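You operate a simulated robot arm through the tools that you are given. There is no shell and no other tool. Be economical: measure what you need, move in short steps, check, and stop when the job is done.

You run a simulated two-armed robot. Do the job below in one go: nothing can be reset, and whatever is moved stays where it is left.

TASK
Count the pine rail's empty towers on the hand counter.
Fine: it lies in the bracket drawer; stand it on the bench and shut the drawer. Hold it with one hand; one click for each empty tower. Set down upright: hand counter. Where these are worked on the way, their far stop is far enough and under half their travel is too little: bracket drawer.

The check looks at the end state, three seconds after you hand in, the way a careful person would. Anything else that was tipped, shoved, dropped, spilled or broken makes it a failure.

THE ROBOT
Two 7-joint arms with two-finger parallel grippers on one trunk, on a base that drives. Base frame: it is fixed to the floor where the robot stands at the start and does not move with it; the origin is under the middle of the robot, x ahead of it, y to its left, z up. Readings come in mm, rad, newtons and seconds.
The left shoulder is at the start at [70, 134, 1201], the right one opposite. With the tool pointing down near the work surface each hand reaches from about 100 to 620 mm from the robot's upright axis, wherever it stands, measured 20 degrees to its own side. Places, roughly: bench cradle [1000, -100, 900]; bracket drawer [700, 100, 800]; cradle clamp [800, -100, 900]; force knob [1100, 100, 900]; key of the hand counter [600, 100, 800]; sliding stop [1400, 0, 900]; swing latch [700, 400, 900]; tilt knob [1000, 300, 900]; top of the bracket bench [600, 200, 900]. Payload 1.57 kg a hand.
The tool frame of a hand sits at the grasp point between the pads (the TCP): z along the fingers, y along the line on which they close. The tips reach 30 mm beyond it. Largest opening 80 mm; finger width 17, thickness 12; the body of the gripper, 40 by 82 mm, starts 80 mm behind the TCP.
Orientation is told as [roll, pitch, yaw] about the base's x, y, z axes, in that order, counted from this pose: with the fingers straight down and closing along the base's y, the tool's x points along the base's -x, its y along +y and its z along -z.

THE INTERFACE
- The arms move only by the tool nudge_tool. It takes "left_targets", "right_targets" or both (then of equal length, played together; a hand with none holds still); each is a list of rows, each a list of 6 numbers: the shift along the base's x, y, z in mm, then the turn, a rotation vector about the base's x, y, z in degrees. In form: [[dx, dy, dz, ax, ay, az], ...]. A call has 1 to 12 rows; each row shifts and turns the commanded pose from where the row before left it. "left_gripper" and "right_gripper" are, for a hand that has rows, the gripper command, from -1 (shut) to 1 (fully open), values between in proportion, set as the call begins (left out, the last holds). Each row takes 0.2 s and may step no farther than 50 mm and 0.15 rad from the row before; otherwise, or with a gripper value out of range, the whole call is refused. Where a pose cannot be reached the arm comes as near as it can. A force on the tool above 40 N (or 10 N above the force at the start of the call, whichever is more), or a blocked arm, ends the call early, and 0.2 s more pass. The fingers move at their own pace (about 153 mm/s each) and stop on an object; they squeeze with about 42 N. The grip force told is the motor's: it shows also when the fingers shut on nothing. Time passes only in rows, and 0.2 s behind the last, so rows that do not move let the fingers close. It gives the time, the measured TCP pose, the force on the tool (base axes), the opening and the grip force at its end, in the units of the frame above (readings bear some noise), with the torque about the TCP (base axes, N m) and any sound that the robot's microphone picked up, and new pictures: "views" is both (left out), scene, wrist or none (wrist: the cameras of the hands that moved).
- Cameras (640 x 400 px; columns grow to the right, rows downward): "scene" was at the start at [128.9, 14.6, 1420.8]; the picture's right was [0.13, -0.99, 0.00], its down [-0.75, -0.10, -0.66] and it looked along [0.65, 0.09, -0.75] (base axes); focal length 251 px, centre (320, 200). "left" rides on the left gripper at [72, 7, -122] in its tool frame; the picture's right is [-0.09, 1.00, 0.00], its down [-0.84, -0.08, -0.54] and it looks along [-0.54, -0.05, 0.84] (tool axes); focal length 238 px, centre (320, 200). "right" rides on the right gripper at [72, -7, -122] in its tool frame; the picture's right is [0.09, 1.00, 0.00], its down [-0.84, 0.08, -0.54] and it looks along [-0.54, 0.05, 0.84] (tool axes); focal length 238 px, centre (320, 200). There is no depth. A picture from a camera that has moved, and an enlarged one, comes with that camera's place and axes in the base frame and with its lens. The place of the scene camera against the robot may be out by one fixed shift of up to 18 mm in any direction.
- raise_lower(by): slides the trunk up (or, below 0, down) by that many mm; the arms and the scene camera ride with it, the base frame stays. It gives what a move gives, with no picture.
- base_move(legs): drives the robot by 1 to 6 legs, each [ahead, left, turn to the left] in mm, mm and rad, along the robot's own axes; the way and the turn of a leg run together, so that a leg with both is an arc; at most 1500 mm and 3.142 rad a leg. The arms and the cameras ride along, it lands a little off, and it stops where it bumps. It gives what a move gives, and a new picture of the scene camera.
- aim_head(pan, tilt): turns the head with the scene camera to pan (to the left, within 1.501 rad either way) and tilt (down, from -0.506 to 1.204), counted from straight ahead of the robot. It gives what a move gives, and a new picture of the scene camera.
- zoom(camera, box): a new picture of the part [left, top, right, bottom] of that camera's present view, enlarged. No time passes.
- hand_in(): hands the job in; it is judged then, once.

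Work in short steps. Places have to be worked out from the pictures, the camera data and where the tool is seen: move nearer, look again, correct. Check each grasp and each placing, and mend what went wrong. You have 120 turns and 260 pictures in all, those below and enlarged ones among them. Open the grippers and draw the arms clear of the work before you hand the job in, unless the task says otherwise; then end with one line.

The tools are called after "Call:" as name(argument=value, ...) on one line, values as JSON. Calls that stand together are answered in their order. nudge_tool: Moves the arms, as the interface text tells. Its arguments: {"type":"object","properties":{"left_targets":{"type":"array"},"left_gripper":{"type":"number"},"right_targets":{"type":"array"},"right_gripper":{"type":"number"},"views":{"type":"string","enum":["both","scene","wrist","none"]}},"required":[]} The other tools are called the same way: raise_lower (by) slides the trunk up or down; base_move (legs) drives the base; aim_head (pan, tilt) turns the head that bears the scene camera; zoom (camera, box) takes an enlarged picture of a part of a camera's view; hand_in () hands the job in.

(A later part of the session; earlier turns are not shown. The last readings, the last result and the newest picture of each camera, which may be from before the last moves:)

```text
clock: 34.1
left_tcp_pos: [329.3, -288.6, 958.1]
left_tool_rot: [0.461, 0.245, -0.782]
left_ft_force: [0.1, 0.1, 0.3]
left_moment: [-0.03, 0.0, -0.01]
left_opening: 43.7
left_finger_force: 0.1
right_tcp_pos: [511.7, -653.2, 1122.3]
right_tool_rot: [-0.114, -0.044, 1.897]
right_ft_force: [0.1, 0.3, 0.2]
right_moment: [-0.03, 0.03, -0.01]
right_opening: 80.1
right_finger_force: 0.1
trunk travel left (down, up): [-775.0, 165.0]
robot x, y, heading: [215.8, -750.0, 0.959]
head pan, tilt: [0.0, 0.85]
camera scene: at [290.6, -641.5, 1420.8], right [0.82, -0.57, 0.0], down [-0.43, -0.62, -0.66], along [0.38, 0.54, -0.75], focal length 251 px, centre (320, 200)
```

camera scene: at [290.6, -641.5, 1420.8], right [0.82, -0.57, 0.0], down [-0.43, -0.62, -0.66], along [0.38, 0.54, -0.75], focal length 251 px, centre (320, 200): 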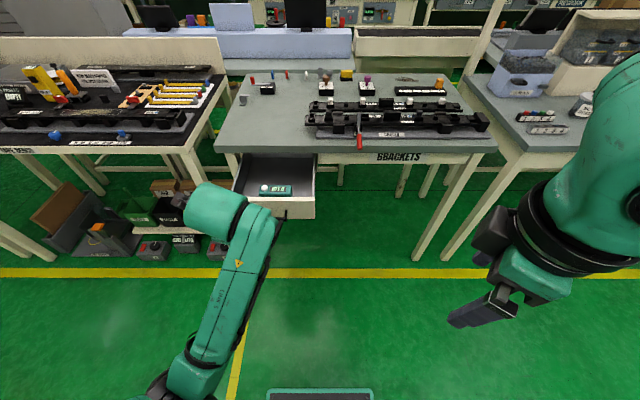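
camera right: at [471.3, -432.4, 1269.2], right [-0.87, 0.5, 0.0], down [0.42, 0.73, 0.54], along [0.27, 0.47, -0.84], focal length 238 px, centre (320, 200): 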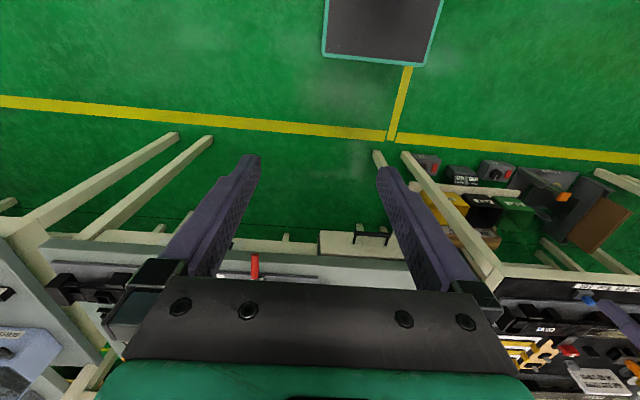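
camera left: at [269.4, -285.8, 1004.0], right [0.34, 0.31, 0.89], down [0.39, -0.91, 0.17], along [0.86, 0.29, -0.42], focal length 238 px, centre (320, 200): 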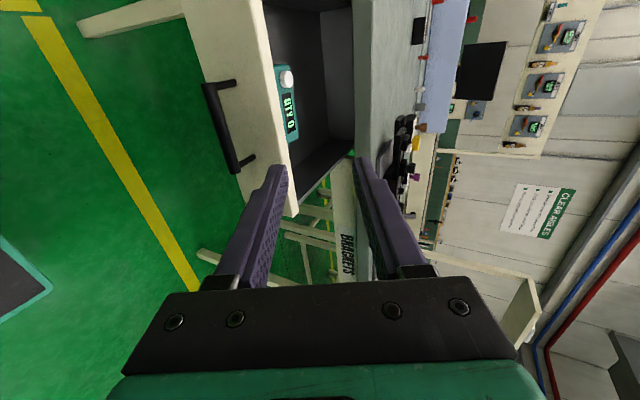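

Now with room, I straighten both hands (left to yaw -0.61, right to yaw 2.53), moving the right one forward meanwhile.

Call:
nudge_tool(left_targets=[[0, 0, 10, -4.55, 4.51, 1.6], [0, 0, 10, -4.55, 4.51, 1.6], [0, 0, 10, -4.55, 4.51, 1.6], [0, 0, 10, -4.55, 4.51, 1.6], [0, 0, 0, -4.95, -4.98, 0], [0, 0, 0, -4.95, -4.98, 0], [0, 0, 0, 0, 0, 4.9], [0, 0, 0, 0, 0, 4.9]], right_targets=[[10, 14.3, 0, 0, 0, 0], [10, 14.3, 0, -2.1, 6.3, 0], [10, 14.3, 0, -2.3, -0.8, 0], [10, 14.3, 0, 0, 0, 7.24], [10, 14.3, 0, 0, 0, 7.24], [10, 14.3, 0, 0, 0, 7.24], [10, 14.3, 0, 0, 0, 7.24], [10, 14.3, 0, 0, 0, 7.24]], views="none")

```text
clock: 34.8
left_tcp_pos: [267.3, -243.2, 967.4]
left_tool_rot: [0.169, 0.444, -0.726]
left_ft_force: [0.2, 0.1, -0.9]
left_moment: [-0.03, -0.02, 0.01]
left_opening: 43.9
left_finger_force: 0.1
left hand out of reach, approached as far as the arm can: row 2, 3
right_tcp_pos: [509.5, -615.3, 1122.8]
right_tool_rot: [-0.004, -0.03, 1.89]
right_ft_force: [-0.4, 0.6, 0.9]
right_moment: [-0.01, -0.04, -0.01]
right_opening: 80.0
right_finger_force: 0.1
right hand out of reach, approached as far as the arm can: row 2, 3
trunk travel left (down, up): [-775.0, 165.0]
robot x, y, heading: [215.8, -752.0, 0.959]
head pan, tilt: [0.0, 0.85]
stopped in row 3 (left hand): the arm was blocked; the commanded pose is now the measured one
```

Both arms meet joint limits in this folded configuration. I turn the left hand back toward its natural yaw, and the right one too, to unwind them.

Call:
nudge_tool(left_targets=[[0, 0, 5, 0, 0, 8], [0, 0, 5, 0, 0, 8], [0, 0, 5, 0, 0, 8], [0, 0, 5, 0, 0, 8], [0, 0, 5, 0, 0, 8], [0, 0, 5, 0, 0, 8], [0, 0, 5, 0, 0, 8], [0, 0, 5, 0, 0, 8]], views="scene")

Call:
nudge_tool(right_targets=[[10, 14.3, 0, 0, 0, -8], [10, 14.3, 0, 0, 0, -8], [10, 14.3, 0, 0, 0, -8], [10, 14.3, 0, 0, 0, -8], [10, 14.3, 0, 0, 0, -8], [10, 14.3, 0, 0, 0, -8], [10, 14.3, 0, 0, 0, -6]], views="none")

```text
clock: 35.7
left_tcp_pos: [225.3, -218.0, 989.3]
left_tool_rot: [0.222, 0.556, -0.183]
left_ft_force: [0.7, -0.4, -0.1]
left_moment: [-0.01, 0.01, -0.02]
left_opening: 44.4
left_finger_force: 0.1
left hand out of reach, approached as far as the arm can: row 4
right_tcp_pos: [510.7, -619.3, 1122.6]
right_tool_rot: [-0.002, -0.034, 1.891]
right_ft_force: [0.0, 1.1, 0.7]
right_moment: [0.0, 0.02, 0.0]
right_opening: 80.2
right_finger_force: 0.0
trunk travel left (down, up): [-775.0, 165.0]
robot x, y, heading: [216.1, -753.9, 0.955]
head pan, tilt: [0.0, 0.85]
stopped in row 4 (left hand): the arm was blocked; the commanded pose is now the measured one
camera scene: at [290.7, -642.4, 1420.9], right [0.82, -0.57, 0.0], down [-0.43, -0.62, -0.66], along [0.38, 0.54, -0.75], focal length 251 px, centre (320, 200)
```

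scene: 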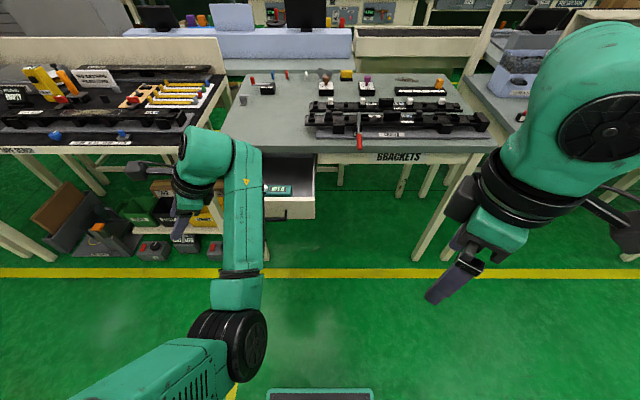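

```text
clock: 37.3
left_tcp_pos: [225.4, -218.1, 988.9]
left_tool_rot: [0.216, 0.556, -0.186]
left_ft_force: [-0.7, 0.3, 0.3]
left_moment: [-0.01, 0.01, -0.02]
left_opening: 44.2
left_finger_force: 0.0
right_tcp_pos: [582.1, -516.9, 1122.2]
right_tool_rot: [-0.002, -0.033, 0.944]
right_ft_force: [-0.7, 0.5, 0.3]
right_moment: [0.02, 0.01, 0.0]
right_opening: 80.0
right_finger_force: 0.1
trunk travel left (down, up): [-775.0, 165.0]
robot x, y, heading: [214.0, -752.0, 0.958]
head pan, tilt: [0.0, 0.85]
```

The right hand is natural again. For the left, I straighten the tool while letting the TCP swing about the wrist, to stay off the limits.

Call:
nudge_tool(left_targets=[[24, -4, -8, -1.3, -6.9, 0], [24, -4, -8, -1.3, -6.9, 0], [24, -4, -8, -1.3, -6.9, 0], [24, -4, -8, -1.3, -6.9, 0]], views="none")

```text
clock: 38.5
left_tcp_pos: [282.1, -206.9, 961.6]
left_tool_rot: [0.266, 0.147, -0.121]
left_ft_force: [0.6, 0.0, 0.0]
left_moment: [-0.01, -0.02, -0.04]
left_opening: 44.0
left_finger_force: 0.0
right_tcp_pos: [581.4, -518.0, 1124.6]
right_tool_rot: [-0.004, -0.032, 0.949]
right_ft_force: [0.2, -0.1, 0.2]
right_moment: [-0.01, -0.01, -0.02]
right_opening: 79.8
right_finger_force: 0.1
trunk travel left (down, up): [-775.0, 165.0]
robot x, y, heading: [215.9, -756.4, 0.963]
head pan, tilt: [0.0, 0.85]
stopped in row 4 (left hand): the arm was blocked; the commanded pose is now the measured one
```

Call:
nudge_tool(left_targets=[[7, -13, 0, -4.0, -1.6, 4], [7, -13, 0, -4.0, -1.6, 4], [7, -13, 0, -4.0, -1.6, 4], [7, -13, 0, -4.0, -1.6, 4], [0, 0, 0, 0, 0, 8], [0, 0, 0, 0, 0, 8], [0, 0, 0, 0, 0, 8], [0, 0, 0, 0, 0, 8]], views="scene")

```text
clock: 40.3
left_tcp_pos: [301.8, -216.1, 928.6]
left_tool_rot: [0.009, 0.038, 0.715]
left_ft_force: [0.3, 0.0, 0.3]
left_moment: [0.0, -0.05, -0.01]
left_opening: 44.1
left_finger_force: 0.2
left hand out of reach, approached as far as the arm can: row 2, 3, 4
right_tcp_pos: [580.1, -518.6, 1123.1]
right_tool_rot: [-0.003, -0.034, 0.948]
right_ft_force: [0.7, -0.4, -0.2]
right_moment: [0.0, -0.01, 0.04]
right_opening: 80.1
right_finger_force: 0.1
trunk travel left (down, up): [-775.0, 165.0]
robot x, y, heading: [214.3, -750.8, 0.964]
head pan, tilt: [0.0, 0.85]
camera scene: at [289.9, -642.5, 1420.9], right [0.82, -0.57, 0.0], down [-0.43, -0.62, -0.66], along [0.38, 0.54, -0.75], focal length 251 px, centre (320, 200)
```

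scene: 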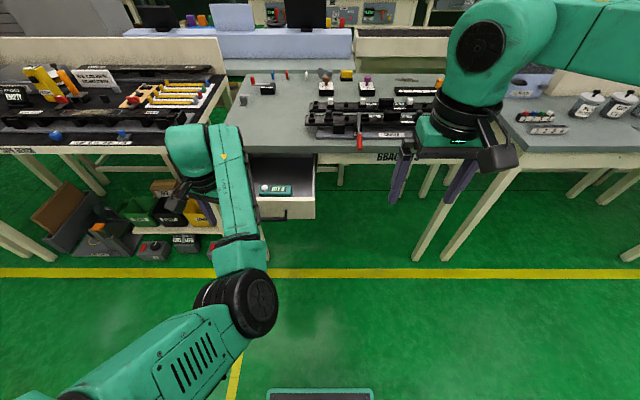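

Left tool is upright again. I lift it clear, then drive left and ahead so the counter comes before the right hand.

Call:
nudge_tool(left_targets=[[0, 0, 25, 0, 0, 0], [0, 0, 25, 0, 0, 0], [0, 0, 25, 0, 0, 0], [0, 0, 25, 0, 0, 0], [0, 0, 25, 0, 0, 5], [0, 0, 25, 0, 0, 5]], right_targets=[[0, 0, 0, 0, 0, 0], [-8, -12, 0, 0, 0, 0], [-8, -12, 0, 0, 0, 0], [0, 0, 0, 1.0, 1.5, 0], [0, 0, 0, 0, 0, 0], [0, 0, 0, 0, 0, 0]], views="none")

Call:
base_move(legs=[[0, 250, 0]])

```text
clock: 41.7
left_tcp_pos: [324.5, -173.3, 1054.7]
left_tool_rot: [-0.016, 0.032, 0.866]
left_ft_force: [-0.2, -0.3, 0.5]
left_moment: [0.01, 0.0, -0.07]
left_opening: 43.9
left_finger_force: 0.1
left hand out of reach, approached as far as the arm can: row 1, 2, 3, 4, 5, 6
right_tcp_pos: [565.1, -543.1, 1122.6]
right_tool_rot: [0.028, -0.034, 0.945]
right_ft_force: [0.2, 0.5, 0.3]
right_moment: [-0.02, -0.04, 0.02]
right_opening: 79.8
right_finger_force: 0.1
trunk travel left (down, up): [-775.0, 165.0]
robot x, y, heading: [214.3, -750.1, 0.955]
head pan, tilt: [0.0, 0.85]
```

```text
clock: 43.5
left_tcp_pos: [119.3, -31.6, 1056.1]
left_tool_rot: [-0.013, 0.034, 0.868]
left_ft_force: [1.1, 0.1, -0.3]
left_moment: [0.0, 0.0, -0.01]
left_opening: 43.7
left_finger_force: 0.0
right_tcp_pos: [362.3, -399.5, 1122.4]
right_tool_rot: [0.029, -0.029, 0.949]
right_ft_force: [0.1, -0.2, -0.8]
right_moment: [0.02, 0.0, 0.0]
right_opening: 79.9
right_finger_force: 0.1
trunk travel left (down, up): [-775.0, 165.0]
robot x, y, heading: [12.3, -610.3, 0.957]
head pan, tilt: [0.0, 0.85]
camera scene: at [88.0, -501.2, 1420.9], right [0.82, -0.57, 0.0], down [-0.43, -0.62, -0.66], along [0.38, 0.54, -0.75], focal length 251 px, centre (320, 200)
```

scene: 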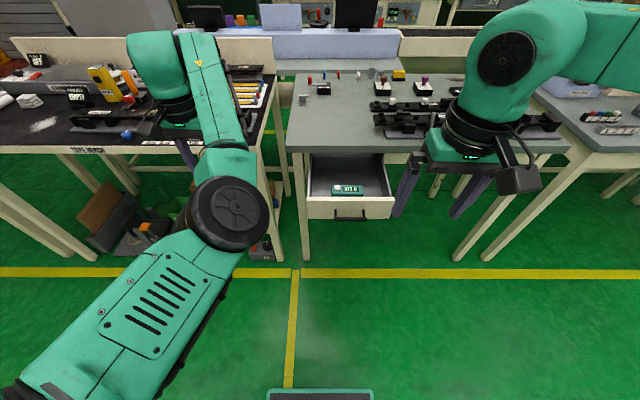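

Clear. I drive ahead 270 mm; both hands stay well above the tables.

Call:
base_move(legs=[[270, 0, 0]])

Call:
nudge_tool(right_targets=[[6, 8, -10, 0, 0, 8.2], [6, 8, -10, 0, 0, 8.2], [6, 8, -10, 0, 0, 8.2], [6, 8, -10, 0, 0, 8.2], [6, 8, -10, 0, 0, 8.2], [6, 8, -10, 0, 0, 8.2], [6, 8, -10, 0, 0, 8.2], [6, 8, -10, 0, 0, 8.2], [0, 0, -10, 0, 0, 8.2], [0, 0, -10, 0, 0, 8.2], [0, 0, -10, 0, 0, 8.5]], views="both")

```text
clock: 45.4
left_tcp_pos: [272.4, 190.4, 1056.5]
left_tool_rot: [-0.014, 0.032, 0.87]
left_ft_force: [0.3, 1.0, 0.4]
left_moment: [0.0, -0.01, -0.02]
left_opening: 44.1
left_finger_force: 0.1
right_tcp_pos: [515.7, -177.9, 1123.8]
right_tool_rot: [0.028, -0.035, 0.951]
right_ft_force: [0.0, -0.5, 0.4]
right_moment: [0.01, -0.04, 0.03]
right_opening: 80.1
right_finger_force: 0.0
trunk travel left (down, up): [-775.0, 165.0]
robot x, y, heading: [167.7, -385.0, 0.966]
head pan, tilt: [0.0, 0.85]
camera scene: at [239.9, -279.6, 1421.1], right [0.82, -0.57, 0.0], down [-0.43, -0.62, -0.66], along [0.38, 0.54, -0.75], focal length 251 px, centre (320, 200)
```

scene: 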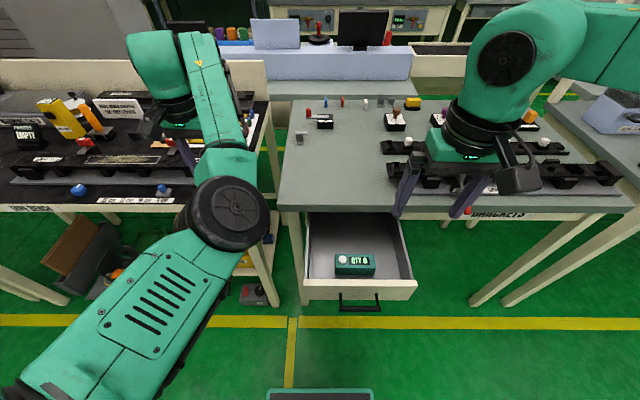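

```text
clock: 47.8
left_tcp_pos: [272.8, 190.7, 1055.1]
left_tool_rot: [-0.017, 0.034, 0.87]
left_ft_force: [-0.4, 0.0, 0.0]
left_moment: [-0.01, 0.01, 0.0]
left_opening: 44.2
left_finger_force: 0.0
right_tcp_pos: [329.4, -195.4, 1015.7]
right_tool_rot: [-0.016, -0.052, 2.41]
right_ft_force: [1.1, -0.1, 0.4]
right_moment: [0.02, -0.02, -0.01]
right_opening: 79.8
right_finger_force: 0.0
right hand out of reach, approached as far as the arm can: row 5, 6, 7, 8, 9, 10, 11
trunk travel left (down, up): [-775.0, 165.0]
robot x, y, heading: [168.0, -387.9, 0.964]
head pan, tilt: [0.0, 0.85]
camera scene: at [241.3, -278.7, 1420.9], right [0.82, -0.57, 0.0], down [-0.43, -0.62, -0.66], along [0.38, 0.54, -0.75], focal length 251 px, centre (320, 200)
camera right: at [391.4, -244.0, 1132.9], right [-0.6, -0.8, -0.02], down [-0.66, 0.47, 0.58], along [-0.46, 0.36, -0.81], focal length 238 px, centre (320, 200)
```

scene: 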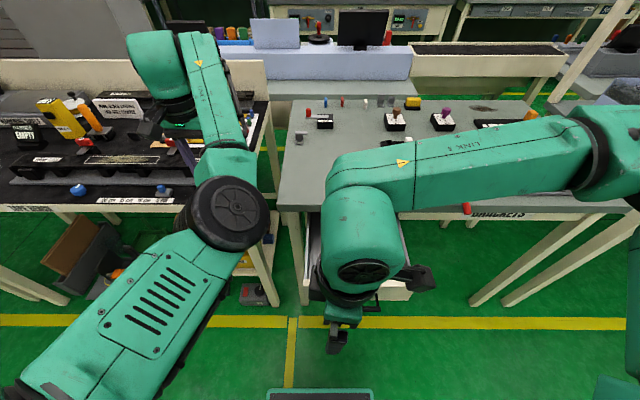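
right: 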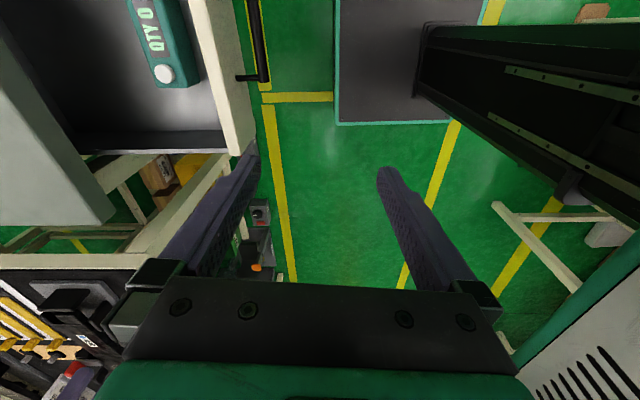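

The right hand was driven inward by a limit while turning. I unwind it and bring it forward and lower (as the left was when this turn worked), then retry.

Call:
nudge_tool(right_targets=[[20, 8.3, 0, 0, 0, -8], [20, 8.3, 0, 0, 0, -8], [20, 8.3, 0, 0, 0, -8], [20, 8.3, 0, 0, 0, -8], [20, 8.3, 0, 0, 0, -8], [20, 8.3, 0, 0, 0, -8], [20, 8.3, 0, 0, 0, -8], [20, 8.3, 0, 0, 0, -8], [20, 8.3, 0, 0, 0, -8], [20, 8.3, 0, 0, 0, -8], [20, 8.3, -20, 0, 0, -4], [0, 0, -20, 0, 0, 0]], views="none")

Call:
nudge_tool(right_targets=[[0, 0, 0, 0, 0, 8.2], [0, 0, 0, 0, 0, 8.2], [0, 0, 0, 0, 0, 8.2], [0, 0, 0, 0, 0, 8.2], [0, 0, 0, 0, 0, 8.2]], views="scene")

```text
clock: 50.4
left_tcp_pos: [272.8, 192.1, 1054.9]
left_tool_rot: [-0.016, 0.033, 0.87]
left_ft_force: [0.5, 0.3, 0.4]
left_moment: [-0.01, -0.01, -0.03]
left_opening: 44.1
left_finger_force: 0.0
right_tcp_pos: [551.7, -102.1, 975.3]
right_tool_rot: [-0.016, -0.052, 0.941]
right_ft_force: [0.9, 0.1, 0.5]
right_moment: [0.02, 0.02, -0.01]
right_opening: 79.9
right_finger_force: 0.0
trunk travel left (down, up): [-775.0, 165.0]
robot x, y, heading: [164.9, -385.4, 0.967]
head pan, tilt: [0.0, 0.85]
```

```text
clock: 51.6
left_tcp_pos: [272.0, 190.2, 1055.7]
left_tool_rot: [-0.015, 0.034, 0.868]
left_ft_force: [0.4, 0.0, -0.1]
left_moment: [-0.01, -0.02, 0.04]
left_opening: 44.1
left_finger_force: 0.0
right_tcp_pos: [524.4, -112.3, 975.1]
right_tool_rot: [-0.023, -0.055, 1.654]
right_ft_force: [-0.4, -0.1, 1.1]
right_moment: [0.0, 0.0, 0.01]
right_opening: 80.0
right_finger_force: 0.1
right hand out of reach, approached as far as the arm can: row 5
trunk travel left (down, up): [-775.0, 165.0]
robot x, y, heading: [165.9, -391.6, 0.958]
head pan, tilt: [0.0, 0.85]
camera scene: at [241.1, -278.8, 1421.0], right [0.82, -0.57, 0.0], down [-0.43, -0.62, -0.66], along [0.38, 0.54, -0.75], focal length 251 px, centre (320, 200)
```

scene: 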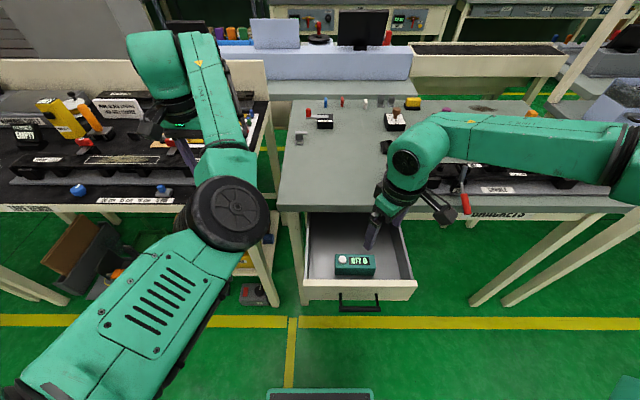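

The limit is at about +40°, so I turn the right hand the other way (yaw to -0.61).

Call:
nudge_tool(right_targets=[[5, 2, 0, 0, 0, -8.2], [5, 2, 0, 0, 0, -8.2], [5, 2, 0, 0, 0, -8.2], [5, 2, 0, 0, 0, -8.2], [5, 2, 0, 0, 0, -8.2], [0, 0, 0, 0, 0, -8.2], [0, 0, 0, 0, 0, -8.2], [0, 0, 0, 0, 0, -8.2], [0, 0, 0, 0, 0, -8.2], [0, 0, 0, 0, 0, -8.2]], views="none")

Call:
nudge_tool(right_targets=[[0, 0, 0, 0, 0, -8.2], [0, 0, 0, 0, 0, -8.2], [0, 0, 0, 0, 0, -8.2], [0, 0, 0, 0, 0, -8.2], [0, 0, 0, 0, 0, -8.2], [0, 0, 0, 0, 0, -8]], views="both")

```text
clock: 53.8
left_tcp_pos: [271.6, 191.0, 1054.5]
left_tool_rot: [-0.016, 0.034, 0.87]
left_ft_force: [0.1, 0.6, 0.3]
left_moment: [0.0, 0.0, 0.02]
left_opening: 44.1
left_finger_force: 0.1
right_tcp_pos: [549.4, -102.3, 973.9]
right_tool_rot: [-0.015, -0.053, 0.225]
right_ft_force: [-0.6, 0.2, 0.2]
right_moment: [0.01, 0.01, -0.01]
right_opening: 79.9
right_finger_force: 0.0
trunk travel left (down, up): [-775.0, 165.0]
robot x, y, heading: [167.6, -387.4, 0.966]
head pan, tilt: [0.0, 0.85]
```

```text
clock: 55.2
left_tcp_pos: [271.8, 192.2, 1055.5]
left_tool_rot: [-0.015, 0.032, 0.868]
left_ft_force: [-0.1, 0.0, -0.4]
left_moment: [0.04, 0.0, -0.01]
left_opening: 44.1
left_finger_force: 0.1
right_tcp_pos: [549.5, -101.7, 974.1]
right_tool_rot: [-0.016, -0.051, -0.629]
right_ft_force: [0.8, 0.1, 0.5]
right_moment: [0.04, -0.02, 0.01]
right_opening: 79.8
right_finger_force: 0.1
trunk travel left (down, up): [-775.0, 165.0]
robot x, y, heading: [165.0, -385.5, 0.964]
head pan, tilt: [0.0, 0.85]
camera scene: at [241.1, -278.1, 1420.9], right [0.82, -0.57, 0.0], down [-0.43, -0.62, -0.66], along [0.38, 0.54, -0.75], focal length 251 px, centre (320, 200)
camera right: at [483.6, -59.5, 1091.4], right [0.51, 0.86, -0.02], down [0.7, -0.41, 0.58], along [0.49, -0.31, -0.81], focal length 238 px, centre (320, 200)
```

scene: 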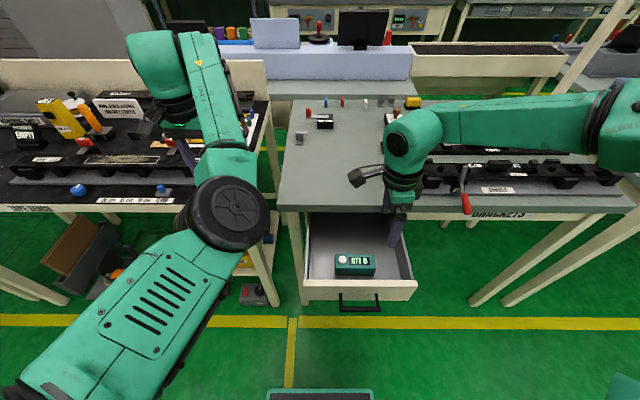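
right: 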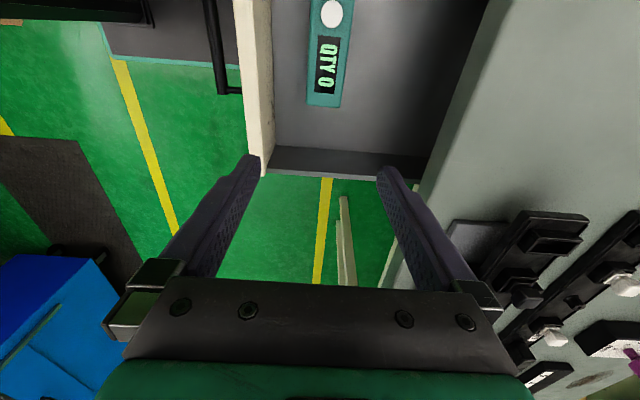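

That works. Zoom on the counter for its exact place and yaw.

Call:
zoom(camera="right", box=[240, 0, 420, 112])

```text
3.56 times, centred on (330, 56) of right
camera zoom: at [483.6, -59.5, 1091.4], right [0.51, 0.86, -0.02], down [0.7, -0.41, 0.58], along [0.49, -0.31, -0.81], focal length 848 px, centre (284, 712)
```

zoom: 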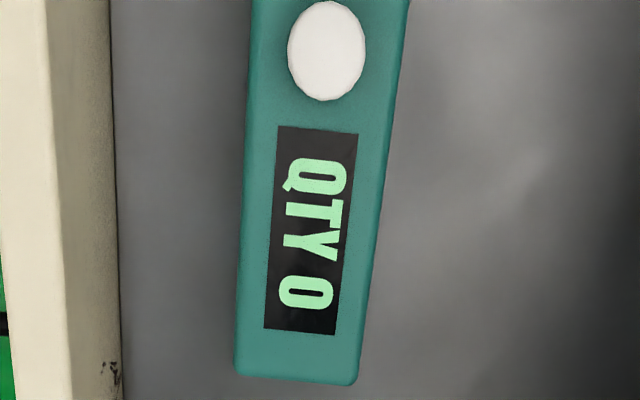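

The counter is aligned with the hand: centreline fwd 234.5, right end 506, button at right 417, width 42. I set opening 60, go over its right part, and come halfway down.

Call:
nudge_tool(right_targets=[[-8, 9, 0, 2.4, 1.8, 0], [-7.3, 8.2, 0, 0, 0, 0], [0, 0, -30, 0, 0, 0], [0, 0, -30, 0, 0, 0], [0, 0, -30, 0, 0, 0], [0, 0, 0, 0, 0, 0]], right_gripper=0.5, views="both")

```text
clock: 56.6
left_tcp_pos: [272.0, 191.5, 1055.3]
left_tool_rot: [-0.016, 0.034, 0.869]
left_ft_force: [-0.7, -0.3, -0.5]
left_moment: [0.01, 0.04, 0.0]
left_opening: 44.1
left_finger_force: 0.1
right_tcp_pos: [537.4, -109.4, 899.8]
right_tool_rot: [0.001, -0.002, -0.628]
right_ft_force: [1.1, -0.5, 0.3]
right_moment: [0.03, 0.0, -0.04]
right_opening: 60.1
right_finger_force: 0.2
right hand out of reach, approached as far as the arm can: row 4, 5
trunk travel left (down, up): [-775.0, 165.0]
robot x, y, heading: [171.7, -389.7, 0.964]
head pan, tilt: [0.0, 0.85]
camera scene: at [241.1, -277.8, 1420.9], right [0.82, -0.57, 0.0], down [-0.43, -0.62, -0.66], along [0.38, 0.54, -0.75], focal length 251 px, centre (320, 200)
camera right: at [476.3, -71.9, 1020.2], right [0.51, 0.86, 0.0], down [0.72, -0.43, 0.54], along [0.47, -0.28, -0.84], focal length 238 px, centre (320, 200)
```

scene: 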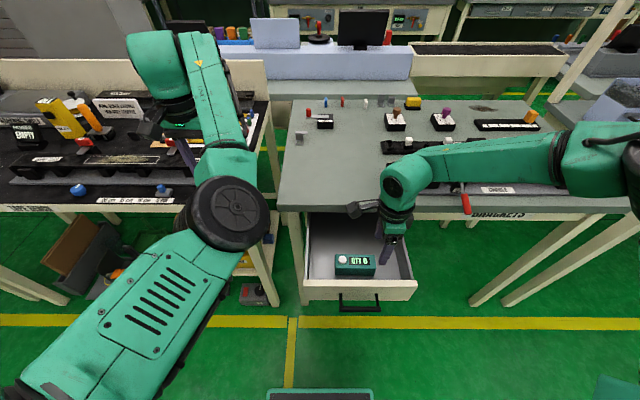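
right: 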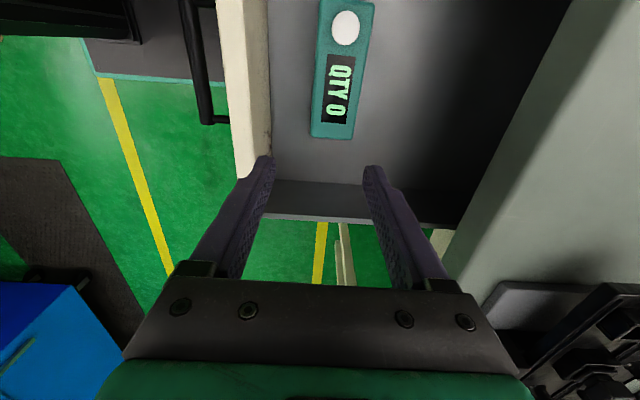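

The arm runs out of downward reach here, so I will lower the trunk. First I move the left hand clear of the left table.

Call:
nudge_tool(left_targets=[[-2, -33, 5, 0, 0, 0], [-2, -33, 5, 0, 0, 0], [-2, -33, 5, 0, 0, 0], [-2, -33, 5, 0, 0, 0], [-2, -33, 5, 0, 0, 0]], views="scene")

```text
clock: 57.8
left_tcp_pos: [271.9, 192.3, 1055.2]
left_tool_rot: [-0.016, 0.034, 0.869]
left_ft_force: [0.3, -0.4, -1.1]
left_moment: [-0.01, 0.0, 0.02]
left_opening: 44.0
left_finger_force: 0.0
left hand out of reach, approached as far as the arm can: row 1, 2, 3, 4, 5
right_tcp_pos: [539.3, -108.3, 899.6]
right_tool_rot: [-0.001, -0.002, -0.628]
right_ft_force: [0.0, -1.1, -0.7]
right_moment: [0.02, -0.05, -0.01]
right_opening: 60.1
right_finger_force: 0.0
trunk travel left (down, up): [-775.0, 165.0]
robot x, y, heading: [164.7, -384.6, 0.957]
head pan, tilt: [0.0, 0.85]
camera scene: at [241.0, -278.1, 1420.9], right [0.82, -0.57, 0.0], down [-0.43, -0.62, -0.66], along [0.38, 0.54, -0.75], focal length 251 px, centre (320, 200)
```

scene: 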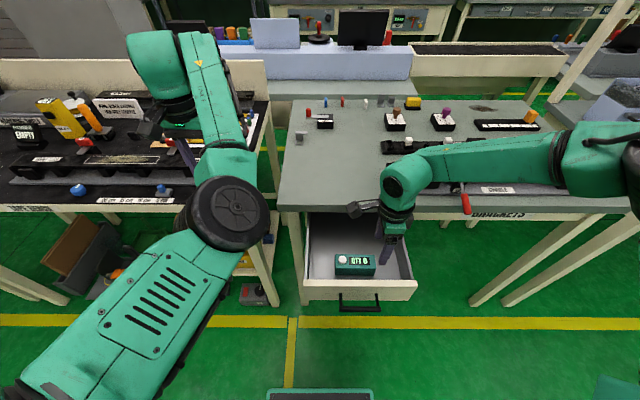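

The left hand didn't move at all; its commanded pose is outside reach. I command it down and outward to see which way it is free.

Call:
nudge_tool(left_targets=[[2, 33, -25, 0, 0, 0], [2, 33, -25, 0, 0, 0], [2, 33, 0, 0, 0, 0], [2, 33, 0, 0, 0, 0], [2, 33, 0, 0, 0, 0], [10, 10, 0, 0, 0, 0], [10, 10, 0, 0, 0, 0]], views="none")

```text
clock: 59.4
left_tcp_pos: [281.6, 267.6, 1019.1]
left_tool_rot: [-0.008, -0.019, 0.875]
left_ft_force: [0.8, 0.5, 0.1]
left_moment: [0.01, 0.01, 0.0]
left_opening: 44.2
left_finger_force: 0.1
left hand out of reach, approached as far as the arm can: row 3, 4, 5, 6, 7
right_tcp_pos: [537.9, -109.4, 898.5]
right_tool_rot: [0.0, -0.003, -0.63]
right_ft_force: [0.5, 0.9, 0.0]
right_moment: [0.01, 0.0, 0.01]
right_opening: 59.9
right_finger_force: 0.1
trunk travel left (down, up): [-775.0, 165.0]
robot x, y, heading: [164.4, -385.2, 0.968]
head pan, tilt: [0.0, 0.85]
```

It moved, and is now near its outer reach. I try bringing it straight back along the robot's axis toward its starting pose.

Call:
nudge_tool(left_targets=[[-11, -16, 0, 0, 0, 0], [-11, -16, 0, 0, 0, 0], [-11, -16, 0, 0, 0, 0], [-11, -16, 0, 0, 0, 0], [-11, -16, 0, 0, 0, 0], [-11, -16, 0, 0, 0, 0], [-11, -16, 0, 0, 0, 0]], views="scene")

```text
clock: 61.0
left_tcp_pos: [198.3, 183.1, 1013.6]
left_tool_rot: [-0.008, -0.019, 0.875]
left_ft_force: [0.8, -0.6, -0.1]
left_moment: [0.01, 0.02, 0.0]
left_opening: 44.1
left_finger_force: 0.1
left hand out of reach, approached as far as the arm can: row 6, 7
right_tcp_pos: [538.3, -109.0, 899.1]
right_tool_rot: [-0.001, -0.002, -0.628]
right_ft_force: [-0.5, -1.1, -0.4]
right_moment: [0.02, 0.0, 0.02]
right_opening: 60.2
right_finger_force: 0.0
trunk travel left (down, up): [-775.0, 165.0]
robot x, y, heading: [164.1, -391.3, 0.96]
head pan, tilt: [0.0, 0.85]
camera scene: at [240.6, -278.1, 1420.9], right [0.82, -0.57, 0.0], down [-0.43, -0.62, -0.66], along [0.38, 0.54, -0.75], focal length 251 px, centre (320, 200)
```

scene: 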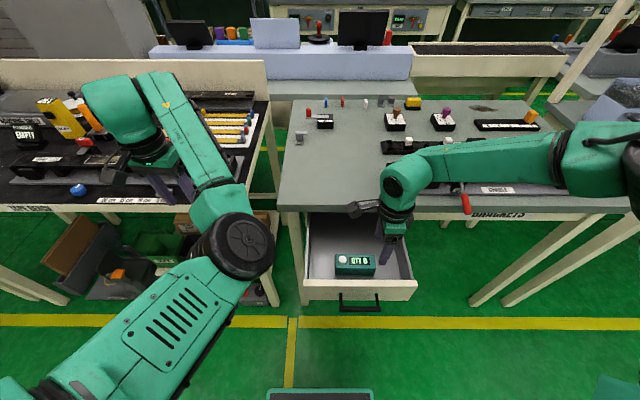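

The left elbow is now on the inside, but the hand works on the left. I raise the right hand, drive back 120 mm so the left hand clears the left table, then lower the trunk 130.

Call:
nudge_tool(right_targets=[[0, 0, 30, 0, 0, 0], [0, 0, 30, 0, 0, 0], [0, 0, 30, 0, 0, 0]], views="none")

Call:
base_move(legs=[[-120, 0, 0]])

Call:
raise_lower(by=-130)

```text
clock: 61.8
left_tcp_pos: [198.9, 182.6, 1013.9]
left_tool_rot: [-0.009, -0.019, 0.875]
left_ft_force: [-0.1, 0.0, 0.3]
left_moment: [-0.02, 0.01, 0.01]
left_opening: 43.9
left_finger_force: 0.1
right_tcp_pos: [537.6, -109.2, 988.7]
right_tool_rot: [0.0, -0.003, -0.629]
right_ft_force: [-0.9, -0.1, 0.0]
right_moment: [0.0, 0.02, 0.02]
right_opening: 60.0
right_finger_force: 0.1
trunk travel left (down, up): [-775.0, 165.0]
robot x, y, heading: [162.9, -387.4, 0.963]
head pan, tilt: [0.0, 0.85]
```

```text
clock: 63.0
left_tcp_pos: [130.0, 83.9, 1012.4]
left_tool_rot: [-0.008, -0.017, 0.874]
left_ft_force: [0.7, 0.8, 0.2]
left_moment: [-0.03, 0.02, -0.02]
left_opening: 44.0
left_finger_force: 0.3
right_tcp_pos: [469.8, -208.1, 986.0]
right_tool_rot: [-0.001, -0.002, -0.629]
right_ft_force: [-0.3, -0.4, -0.3]
right_moment: [-0.02, 0.0, -0.02]
right_opening: 59.8
right_finger_force: 0.0
trunk travel left (down, up): [-775.0, 165.0]
robot x, y, heading: [98.7, -484.6, 0.967]
head pan, tilt: [0.0, 0.85]
camera scene: at [172.9, -376.1, 1420.7], right [0.82, -0.57, 0.0], down [-0.43, -0.62, -0.66], along [0.38, 0.54, -0.75], focal length 251 px, centre (320, 200)
```

scene: 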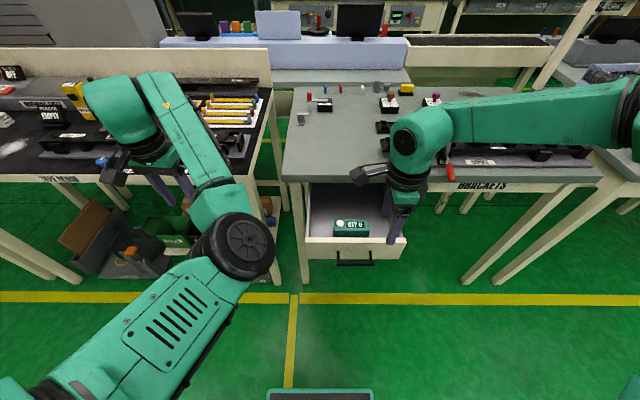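

```text
clock: 64.6
left_tcp_pos: [129.1, 83.1, 883.0]
left_tool_rot: [-0.008, -0.022, 0.875]
left_ft_force: [0.3, -0.5, 0.5]
left_moment: [-0.01, 0.0, 0.0]
left_opening: 44.3
left_finger_force: 0.1
right_tcp_pos: [469.1, -207.4, 856.7]
right_tool_rot: [0.001, -0.001, -0.628]
right_ft_force: [0.0, 0.0, -0.9]
right_moment: [0.02, 0.01, 0.0]
right_opening: 60.1
right_finger_force: 0.1
trunk travel left (down, up): [-645.0, 295.0]
robot x, y, heading: [98.6, -489.0, 0.967]
head pan, tilt: [0.0, 0.85]
```

Right tips are at z 827, just before the drawer front. I raise 45 mm, then go forward over the counter and look.

Call:
nudge_tool(right_targets=[[0, 0, 45, 0, 0, 0], [16.3, 30.7, 0, 0, 0, 0], [16.3, 30.7, 0, 0, 0, 0], [16.3, 30.7, 0, 0, 0, 0], [16.3, 30.7, 0, 0, 0, 0], [0, 0, 0, 0, 0, 0]], views="both")

```text
clock: 66.0
left_tcp_pos: [129.8, 83.3, 884.4]
left_tool_rot: [-0.01, -0.017, 0.876]
left_ft_force: [-0.4, -0.5, -0.2]
left_moment: [-0.01, -0.02, 0.05]
left_opening: 44.2
left_finger_force: 0.2
right_tcp_pos: [527.7, -153.0, 908.3]
right_tool_rot: [0.002, -0.001, -0.628]
right_ft_force: [-0.8, -0.5, -0.6]
right_moment: [-0.01, 0.01, -0.01]
right_opening: 59.9
right_finger_force: 0.1
right hand out of reach, approached as far as the arm can: row 3, 4, 5
trunk travel left (down, up): [-645.0, 295.0]
robot x, y, heading: [98.3, -486.3, 0.964]
head pan, tilt: [0.0, 0.85]
camera scene: at [171.4, -378.0, 1290.9], right [0.82, -0.57, 0.0], down [-0.43, -0.62, -0.66], along [0.38, 0.54, -0.75], focal length 251 px, centre (320, 200)
camera right: at [465.9, -116.2, 1030.0], right [0.51, 0.86, 0.0], down [0.72, -0.43, 0.54], along [0.47, -0.28, -0.84], focal length 238 px, centre (320, 200)
```

scene: 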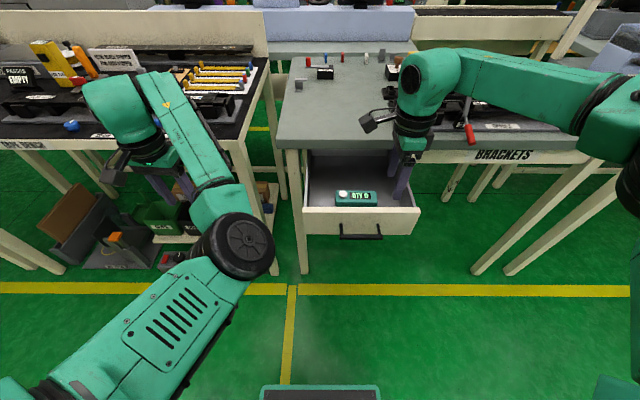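
right: 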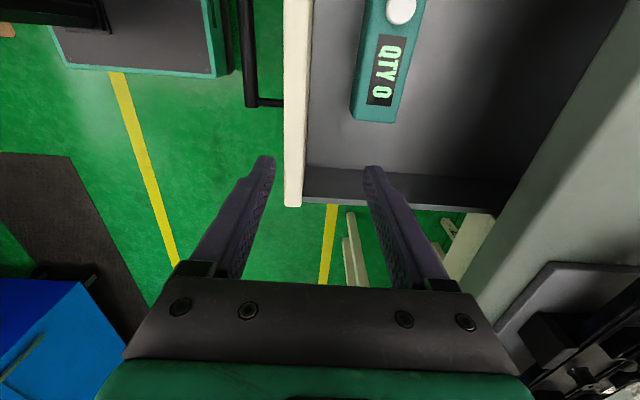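

The right-hand yaw relative to the body is the limit; with the robot at its starting heading the needed turn is only -35°. I raise the trunk, back off, turn to heading 0 and go back to about the start spot.

Call:
raise_lower(by=290)

Call:
base_move(legs=[[-250, 0, 0], [0, 0, -0.962]])

```text
clock: 68.9
left_tcp_pos: [131.0, 83.2, 1174.2]
left_tool_rot: [-0.007, -0.019, 0.876]
left_ft_force: [-0.1, 0.7, 0.2]
left_moment: [0.02, 0.01, 0.01]
left_opening: 44.1
left_finger_force: 0.1
right_tcp_pos: [527.2, -152.8, 1198.5]
right_tool_rot: [0.002, -0.002, -0.629]
right_ft_force: [-0.9, -0.2, -0.1]
right_moment: [0.01, -0.02, 0.0]
right_opening: 59.9
right_finger_force: 0.1
trunk travel left (down, up): [-935.0, 5.0]
robot x, y, heading: [99.7, -486.9, 0.964]
head pan, tilt: [0.0, 0.85]
```

```text
clock: 73.2
left_tcp_pos: [439.0, -383.8, 1173.8]
left_tool_rot: [-0.009, -0.021, -0.075]
left_ft_force: [-0.1, 0.4, 0.0]
left_moment: [-0.03, 0.01, 0.04]
left_opening: 44.2
left_finger_force: 0.1
right_tcp_pos: [477.0, -844.3, 1198.9]
right_tool_rot: [0.001, -0.004, -1.578]
right_ft_force: [0.4, 0.0, -0.1]
right_moment: [0.02, -0.02, 0.01]
right_opening: 59.9
right_finger_force: 0.1
trunk travel left (down, up): [-935.0, 5.0]
robot x, y, heading: [-43.9, -692.0, 0.016]
head pan, tilt: [0.0, 0.85]
camera scene: at [85.3, -683.1, 1580.9], right [0.01, -1.0, 0.0], down [-0.75, -0.01, -0.66], along [0.66, 0.01, -0.75], focal length 251 px, centre (320, 200)
```

scene: 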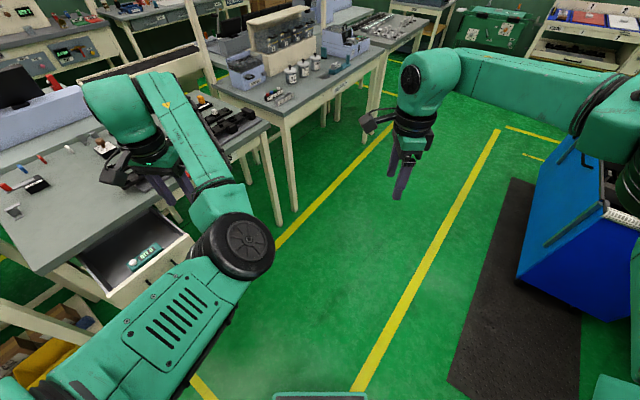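

Here is free space. I test the left arm: sweep it to the right and let the right hand turn to yaw about -0.6.

Call:
nudge_tool(left_targets=[[10, -25, 0, 0, 0, 0], [10, -25, 0, 0, 0, 0], [10, -25, 0, 0, 0, 0], [10, -25, 0, 0, 0, 0], [0, -25, 0, 0, 0, 0], [0, -25, 0, 0, 0, 0], [0, -25, 0, 0, 0, 0]], right_targets=[[0, 0, 0, 0, 0, 7.8], [0, 0, 0, 0, 0, 7.8], [0, 0, 0, 0, 0, 7.8], [0, 0, 0, 0, 0, 7.8], [0, 0, 0, 0, 0, 7.8], [0, 0, 0, 0, 0, 7.8], [0, 0, 0, 0, 0, 7.8]], views="scene")

```text
clock: 74.8
left_tcp_pos: [509.3, -545.4, 1160.6]
left_tool_rot: [-0.009, -0.019, -0.074]
left_ft_force: [0.1, 0.8, -0.7]
left_moment: [0.02, 0.01, 0.03]
left_opening: 43.8
left_finger_force: 0.2
left hand out of reach, approached as far as the arm can: row 1, 2, 3, 5, 6, 7
right_tcp_pos: [478.2, -846.6, 1198.4]
right_tool_rot: [0.001, -0.001, -0.619]
right_ft_force: [-0.1, -0.8, 0.3]
right_moment: [-0.01, 0.01, 0.01]
right_opening: 60.0
right_finger_force: 0.2
trunk travel left (down, up): [-935.0, 5.0]
robot x, y, heading: [-44.7, -685.8, 0.012]
head pan, tilt: [0.0, 0.85]
camera scene: at [85.2, -684.9, 1580.9], right [0.01, -1.0, 0.0], down [-0.75, -0.01, -0.66], along [0.66, 0.01, -0.75], focal length 251 px, centre (320, 200)
```

scene: 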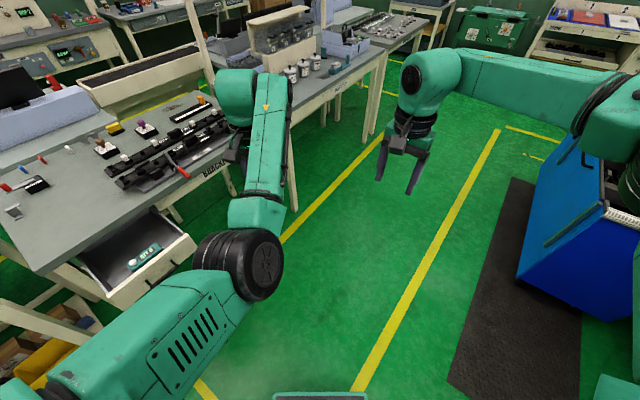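

The left hand follows. I try extending it ahead and then back, to see whether the elbow unfolds outward.

Call:
nudge_tool(left_targets=[[30, 0, -20, 0, 0, 0], [30, 0, -20, 0, 0, 0], [30, 0, -20, 0, 0, 0], [30, 10, -20, 0, 0, 0], [-30, 20, 0, 0, 0, 0], [-30, 20, 0, 0, 0, 0], [-30, 20, 0, 0, 0, 0], [-30, 20, 0, 0, 0, 0], [-30, 20, 0, 0, 0, 0], [-20, 20, 0, 0, 0, 0], [-20, 20, 0, 0, 0, 0]], views="scene")

```text
clock: 77.2
left_tcp_pos: [521.7, -502.7, 1085.5]
left_tool_rot: [-0.009, -0.018, -0.074]
left_ft_force: [-0.6, 0.6, 0.3]
left_moment: [-0.02, 0.0, 0.01]
left_opening: 44.0
left_finger_force: 0.1
left hand out of reach, approached as far as the arm can: row 2, 3, 4, 5, 6, 7, 8, 9
right_tcp_pos: [476.6, -844.1, 1200.0]
right_tool_rot: [-0.002, -0.004, -0.623]
right_ft_force: [-0.9, 0.2, 0.7]
right_moment: [-0.04, 0.01, 0.03]
right_opening: 60.0
right_finger_force: 0.1
trunk travel left (down, up): [-935.0, 5.0]
robot x, y, heading: [-46.1, -691.4, 0.013]
head pan, tilt: [0.0, 0.85]
camera scene: at [84.0, -681.8, 1581.0], right [0.01, -1.0, 0.0], down [-0.75, -0.01, -0.66], along [0.66, 0.01, -0.75], focal length 251 px, centre (320, 200)
```

scene: 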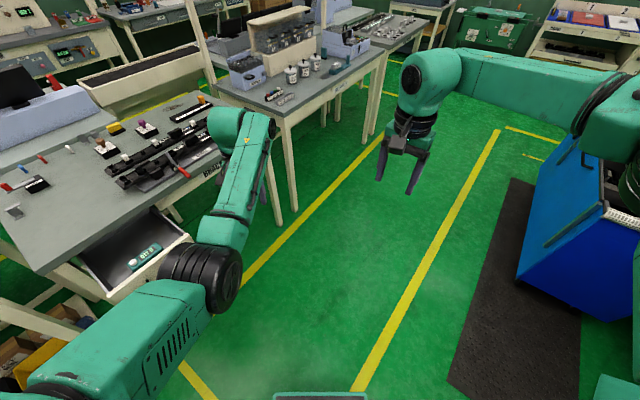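

Good enough; the left arm is usable. I lift it up-left for the drive, then drive left 690 mm back to the starting spot.

Call:
nudge_tool(left_targets=[[-10, 20, 20, 0, 0, 0], [-10, 20, 20, 0, 0, 0], [-10, 20, 20, 0, 0, 0], [-10, 20, 20, 0, 0, 0], [-10, 10, 10, 0, 0, 0]], views="none")

Call:
base_move(legs=[[0, 680, 0], [25, 0, -0.013]])

```text
clock: 78.4
left_tcp_pos: [472.6, -412.6, 1174.9]
left_tool_rot: [-0.01, -0.019, -0.074]
left_ft_force: [0.1, 0.6, 0.2]
left_moment: [-0.01, 0.0, -0.02]
left_opening: 44.0
left_finger_force: 0.0
right_tcp_pos: [477.7, -845.5, 1199.2]
right_tool_rot: [0.0, -0.002, -0.626]
right_ft_force: [-0.8, -0.8, 0.8]
right_moment: [0.02, -0.04, -0.01]
right_opening: 60.0
right_finger_force: 0.0
trunk travel left (down, up): [-935.0, 5.0]
robot x, y, heading: [-43.3, -688.9, 0.018]
head pan, tilt: [0.0, 0.85]
```

```text
clock: 82.5
left_tcp_pos: [490.3, 262.3, 1177.3]
left_tool_rot: [-0.008, -0.023, -0.094]
left_ft_force: [-0.1, 0.3, 1.0]
left_moment: [0.02, -0.03, 0.01]
left_opening: 43.8
left_finger_force: 0.0
right_tcp_pos: [487.4, -172.9, 1201.1]
right_tool_rot: [0.004, -0.007, -0.644]
right_ft_force: [-0.9, 0.2, 0.8]
right_moment: [0.02, -0.05, 0.0]
right_opening: 60.1
right_finger_force: 0.0
trunk travel left (down, up): [-935.0, 5.0]
robot x, y, heading: [-27.0, -3.5, -0.008]
head pan, tilt: [0.0, 0.85]
camera scene: at [95.3, -2.2, 1581.6], right [-0.01, -1.0, 0.0], down [-0.75, 0.0, -0.66], along [0.66, 0.0, -0.75], focal length 251 px, centre (320, 200)
```

scene: 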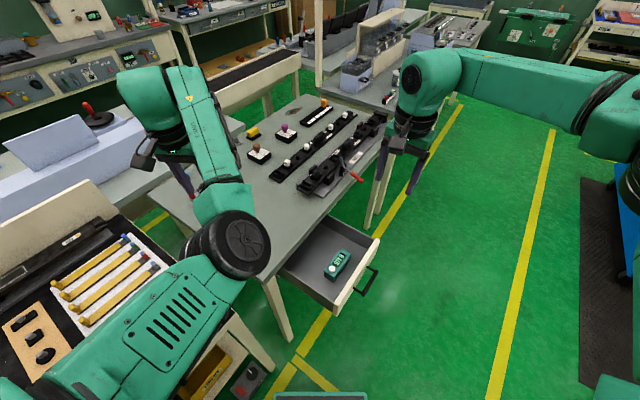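

Back near the start pose with the hand turned. I lower the trunk 160 mm and move the right hand over the counter.

Call:
raise_lower(by=-160)

Call:
nudge_tool(right_targets=[[9, 17, -20, 0, 0, 0.4], [9, 17, -20, 0, 0, 0.4], [9, 17, -20, 0, 0, 0.4], [9, 17, -20, 0, 0, 0.4], [9, 17, -20, 0, 0, 0], [0, 0, -20, 0, 0, 0], [0, 0, 0, 0, 0, 0]], views="both")

```text
clock: 84.4
left_tcp_pos: [495.2, 259.5, 1014.8]
left_tool_rot: [-0.008, -0.019, -0.095]
left_ft_force: [0.8, 0.4, 1.1]
left_moment: [0.01, -0.01, 0.0]
left_opening: 43.9
left_finger_force: 0.0
right_tcp_pos: [491.9, -171.9, 1039.6]
right_tool_rot: [0.001, -0.003, -0.644]
right_ft_force: [0.1, 0.7, -0.1]
right_moment: [-0.01, -0.01, 0.0]
right_opening: 60.0
right_finger_force: 0.1
trunk travel left (down, up): [-775.0, 165.0]
robot x, y, heading: [-29.3, -3.6, -0.006]
head pan, tilt: [0.0, 0.85]
```

```text
clock: 86.0
left_tcp_pos: [495.8, 260.9, 1013.4]
left_tool_rot: [-0.009, -0.019, -0.095]
left_ft_force: [0.0, 0.2, -0.2]
left_moment: [0.04, 0.03, -0.02]
left_opening: 43.9
left_finger_force: 0.0
right_tcp_pos: [454.5, -155.1, 953.1]
right_tool_rot: [0.003, 0.0, -0.615]
right_ft_force: [0.4, -0.2, 0.4]
right_moment: [0.0, -0.01, 0.0]
right_opening: 60.0
right_finger_force: 0.0
right hand out of reach, approached as far as the arm can: row 1, 2, 3, 4, 5, 6
trunk travel left (down, up): [-775.0, 165.0]
robot x, y, heading: [-25.1, -5.7, -0.005]
head pan, tilt: [0.0, 0.85]
camera scene: at [103.1, -3.0, 1420.9], right [-0.01, -1.0, 0.0], down [-0.75, 0.0, -0.66], along [0.66, 0.0, -0.75], focal length 251 px, centre (320, 200)
camera right: at [391.8, -118.1, 1074.4], right [0.5, 0.87, 0.0], down [0.73, -0.42, 0.54], along [0.47, -0.27, -0.84], focal length 238 px, centre (320, 200)
```

scene: 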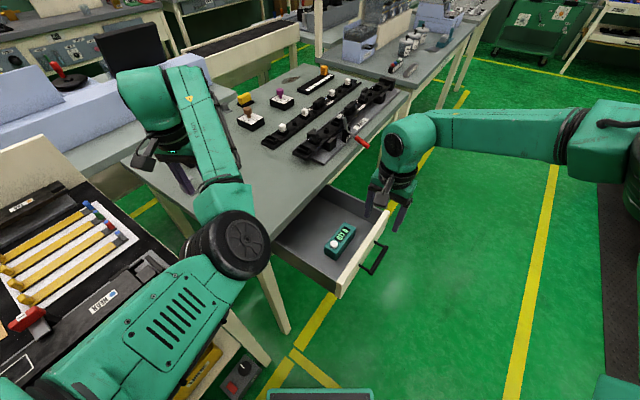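
right: 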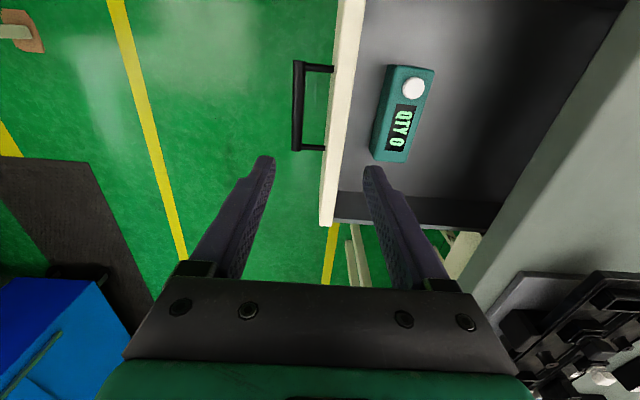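

The right arm also drifted to an awkward elbow. I unwind it: back up, yaw to 0 at its starting pose, and see how the elbow sits.

Call:
nudge_tool(right_targets=[[-6, -3, 25, 0, 0, 6], [-6, -3, 25, 0, 0, 6], [-6, -3, 25, 0, 0, 6], [-6, -3, 25, 0, 0, 6], [-6, -3, 25, 0, 0, 6], [-6, -3, 25, 0, 0, 5], [0, 0, 25, 0, 0, 0], [0, 0, 20, 0, 0, 0]], views="scene")

```text
clock: 87.8
left_tcp_pos: [494.5, 260.2, 1013.4]
left_tool_rot: [-0.009, -0.019, -0.096]
left_ft_force: [0.7, -0.3, 0.2]
left_moment: [0.01, -0.04, -0.01]
left_opening: 43.9
left_finger_force: 0.1
right_tcp_pos: [417.4, -172.3, 1147.0]
right_tool_rot: [0.002, -0.003, -0.005]
right_ft_force: [0.2, 0.7, -0.3]
right_moment: [-0.01, 0.05, -0.01]
right_opening: 60.1
right_finger_force: 0.2
trunk travel left (down, up): [-775.0, 165.0]
robot x, y, heading: [-27.1, -5.9, -0.003]
head pan, tilt: [0.0, 0.85]
camera scene: at [102.6, -2.8, 1420.9], right [-0.01, -1.0, 0.0], down [-0.75, 0.0, -0.66], along [0.66, 0.0, -0.75], focal length 251 px, centre (320, 200)
```

scene: 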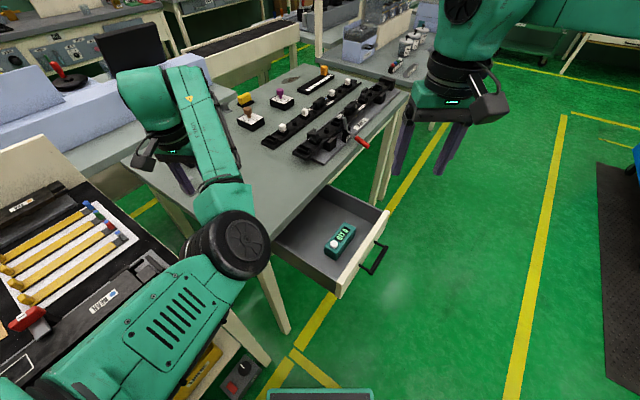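

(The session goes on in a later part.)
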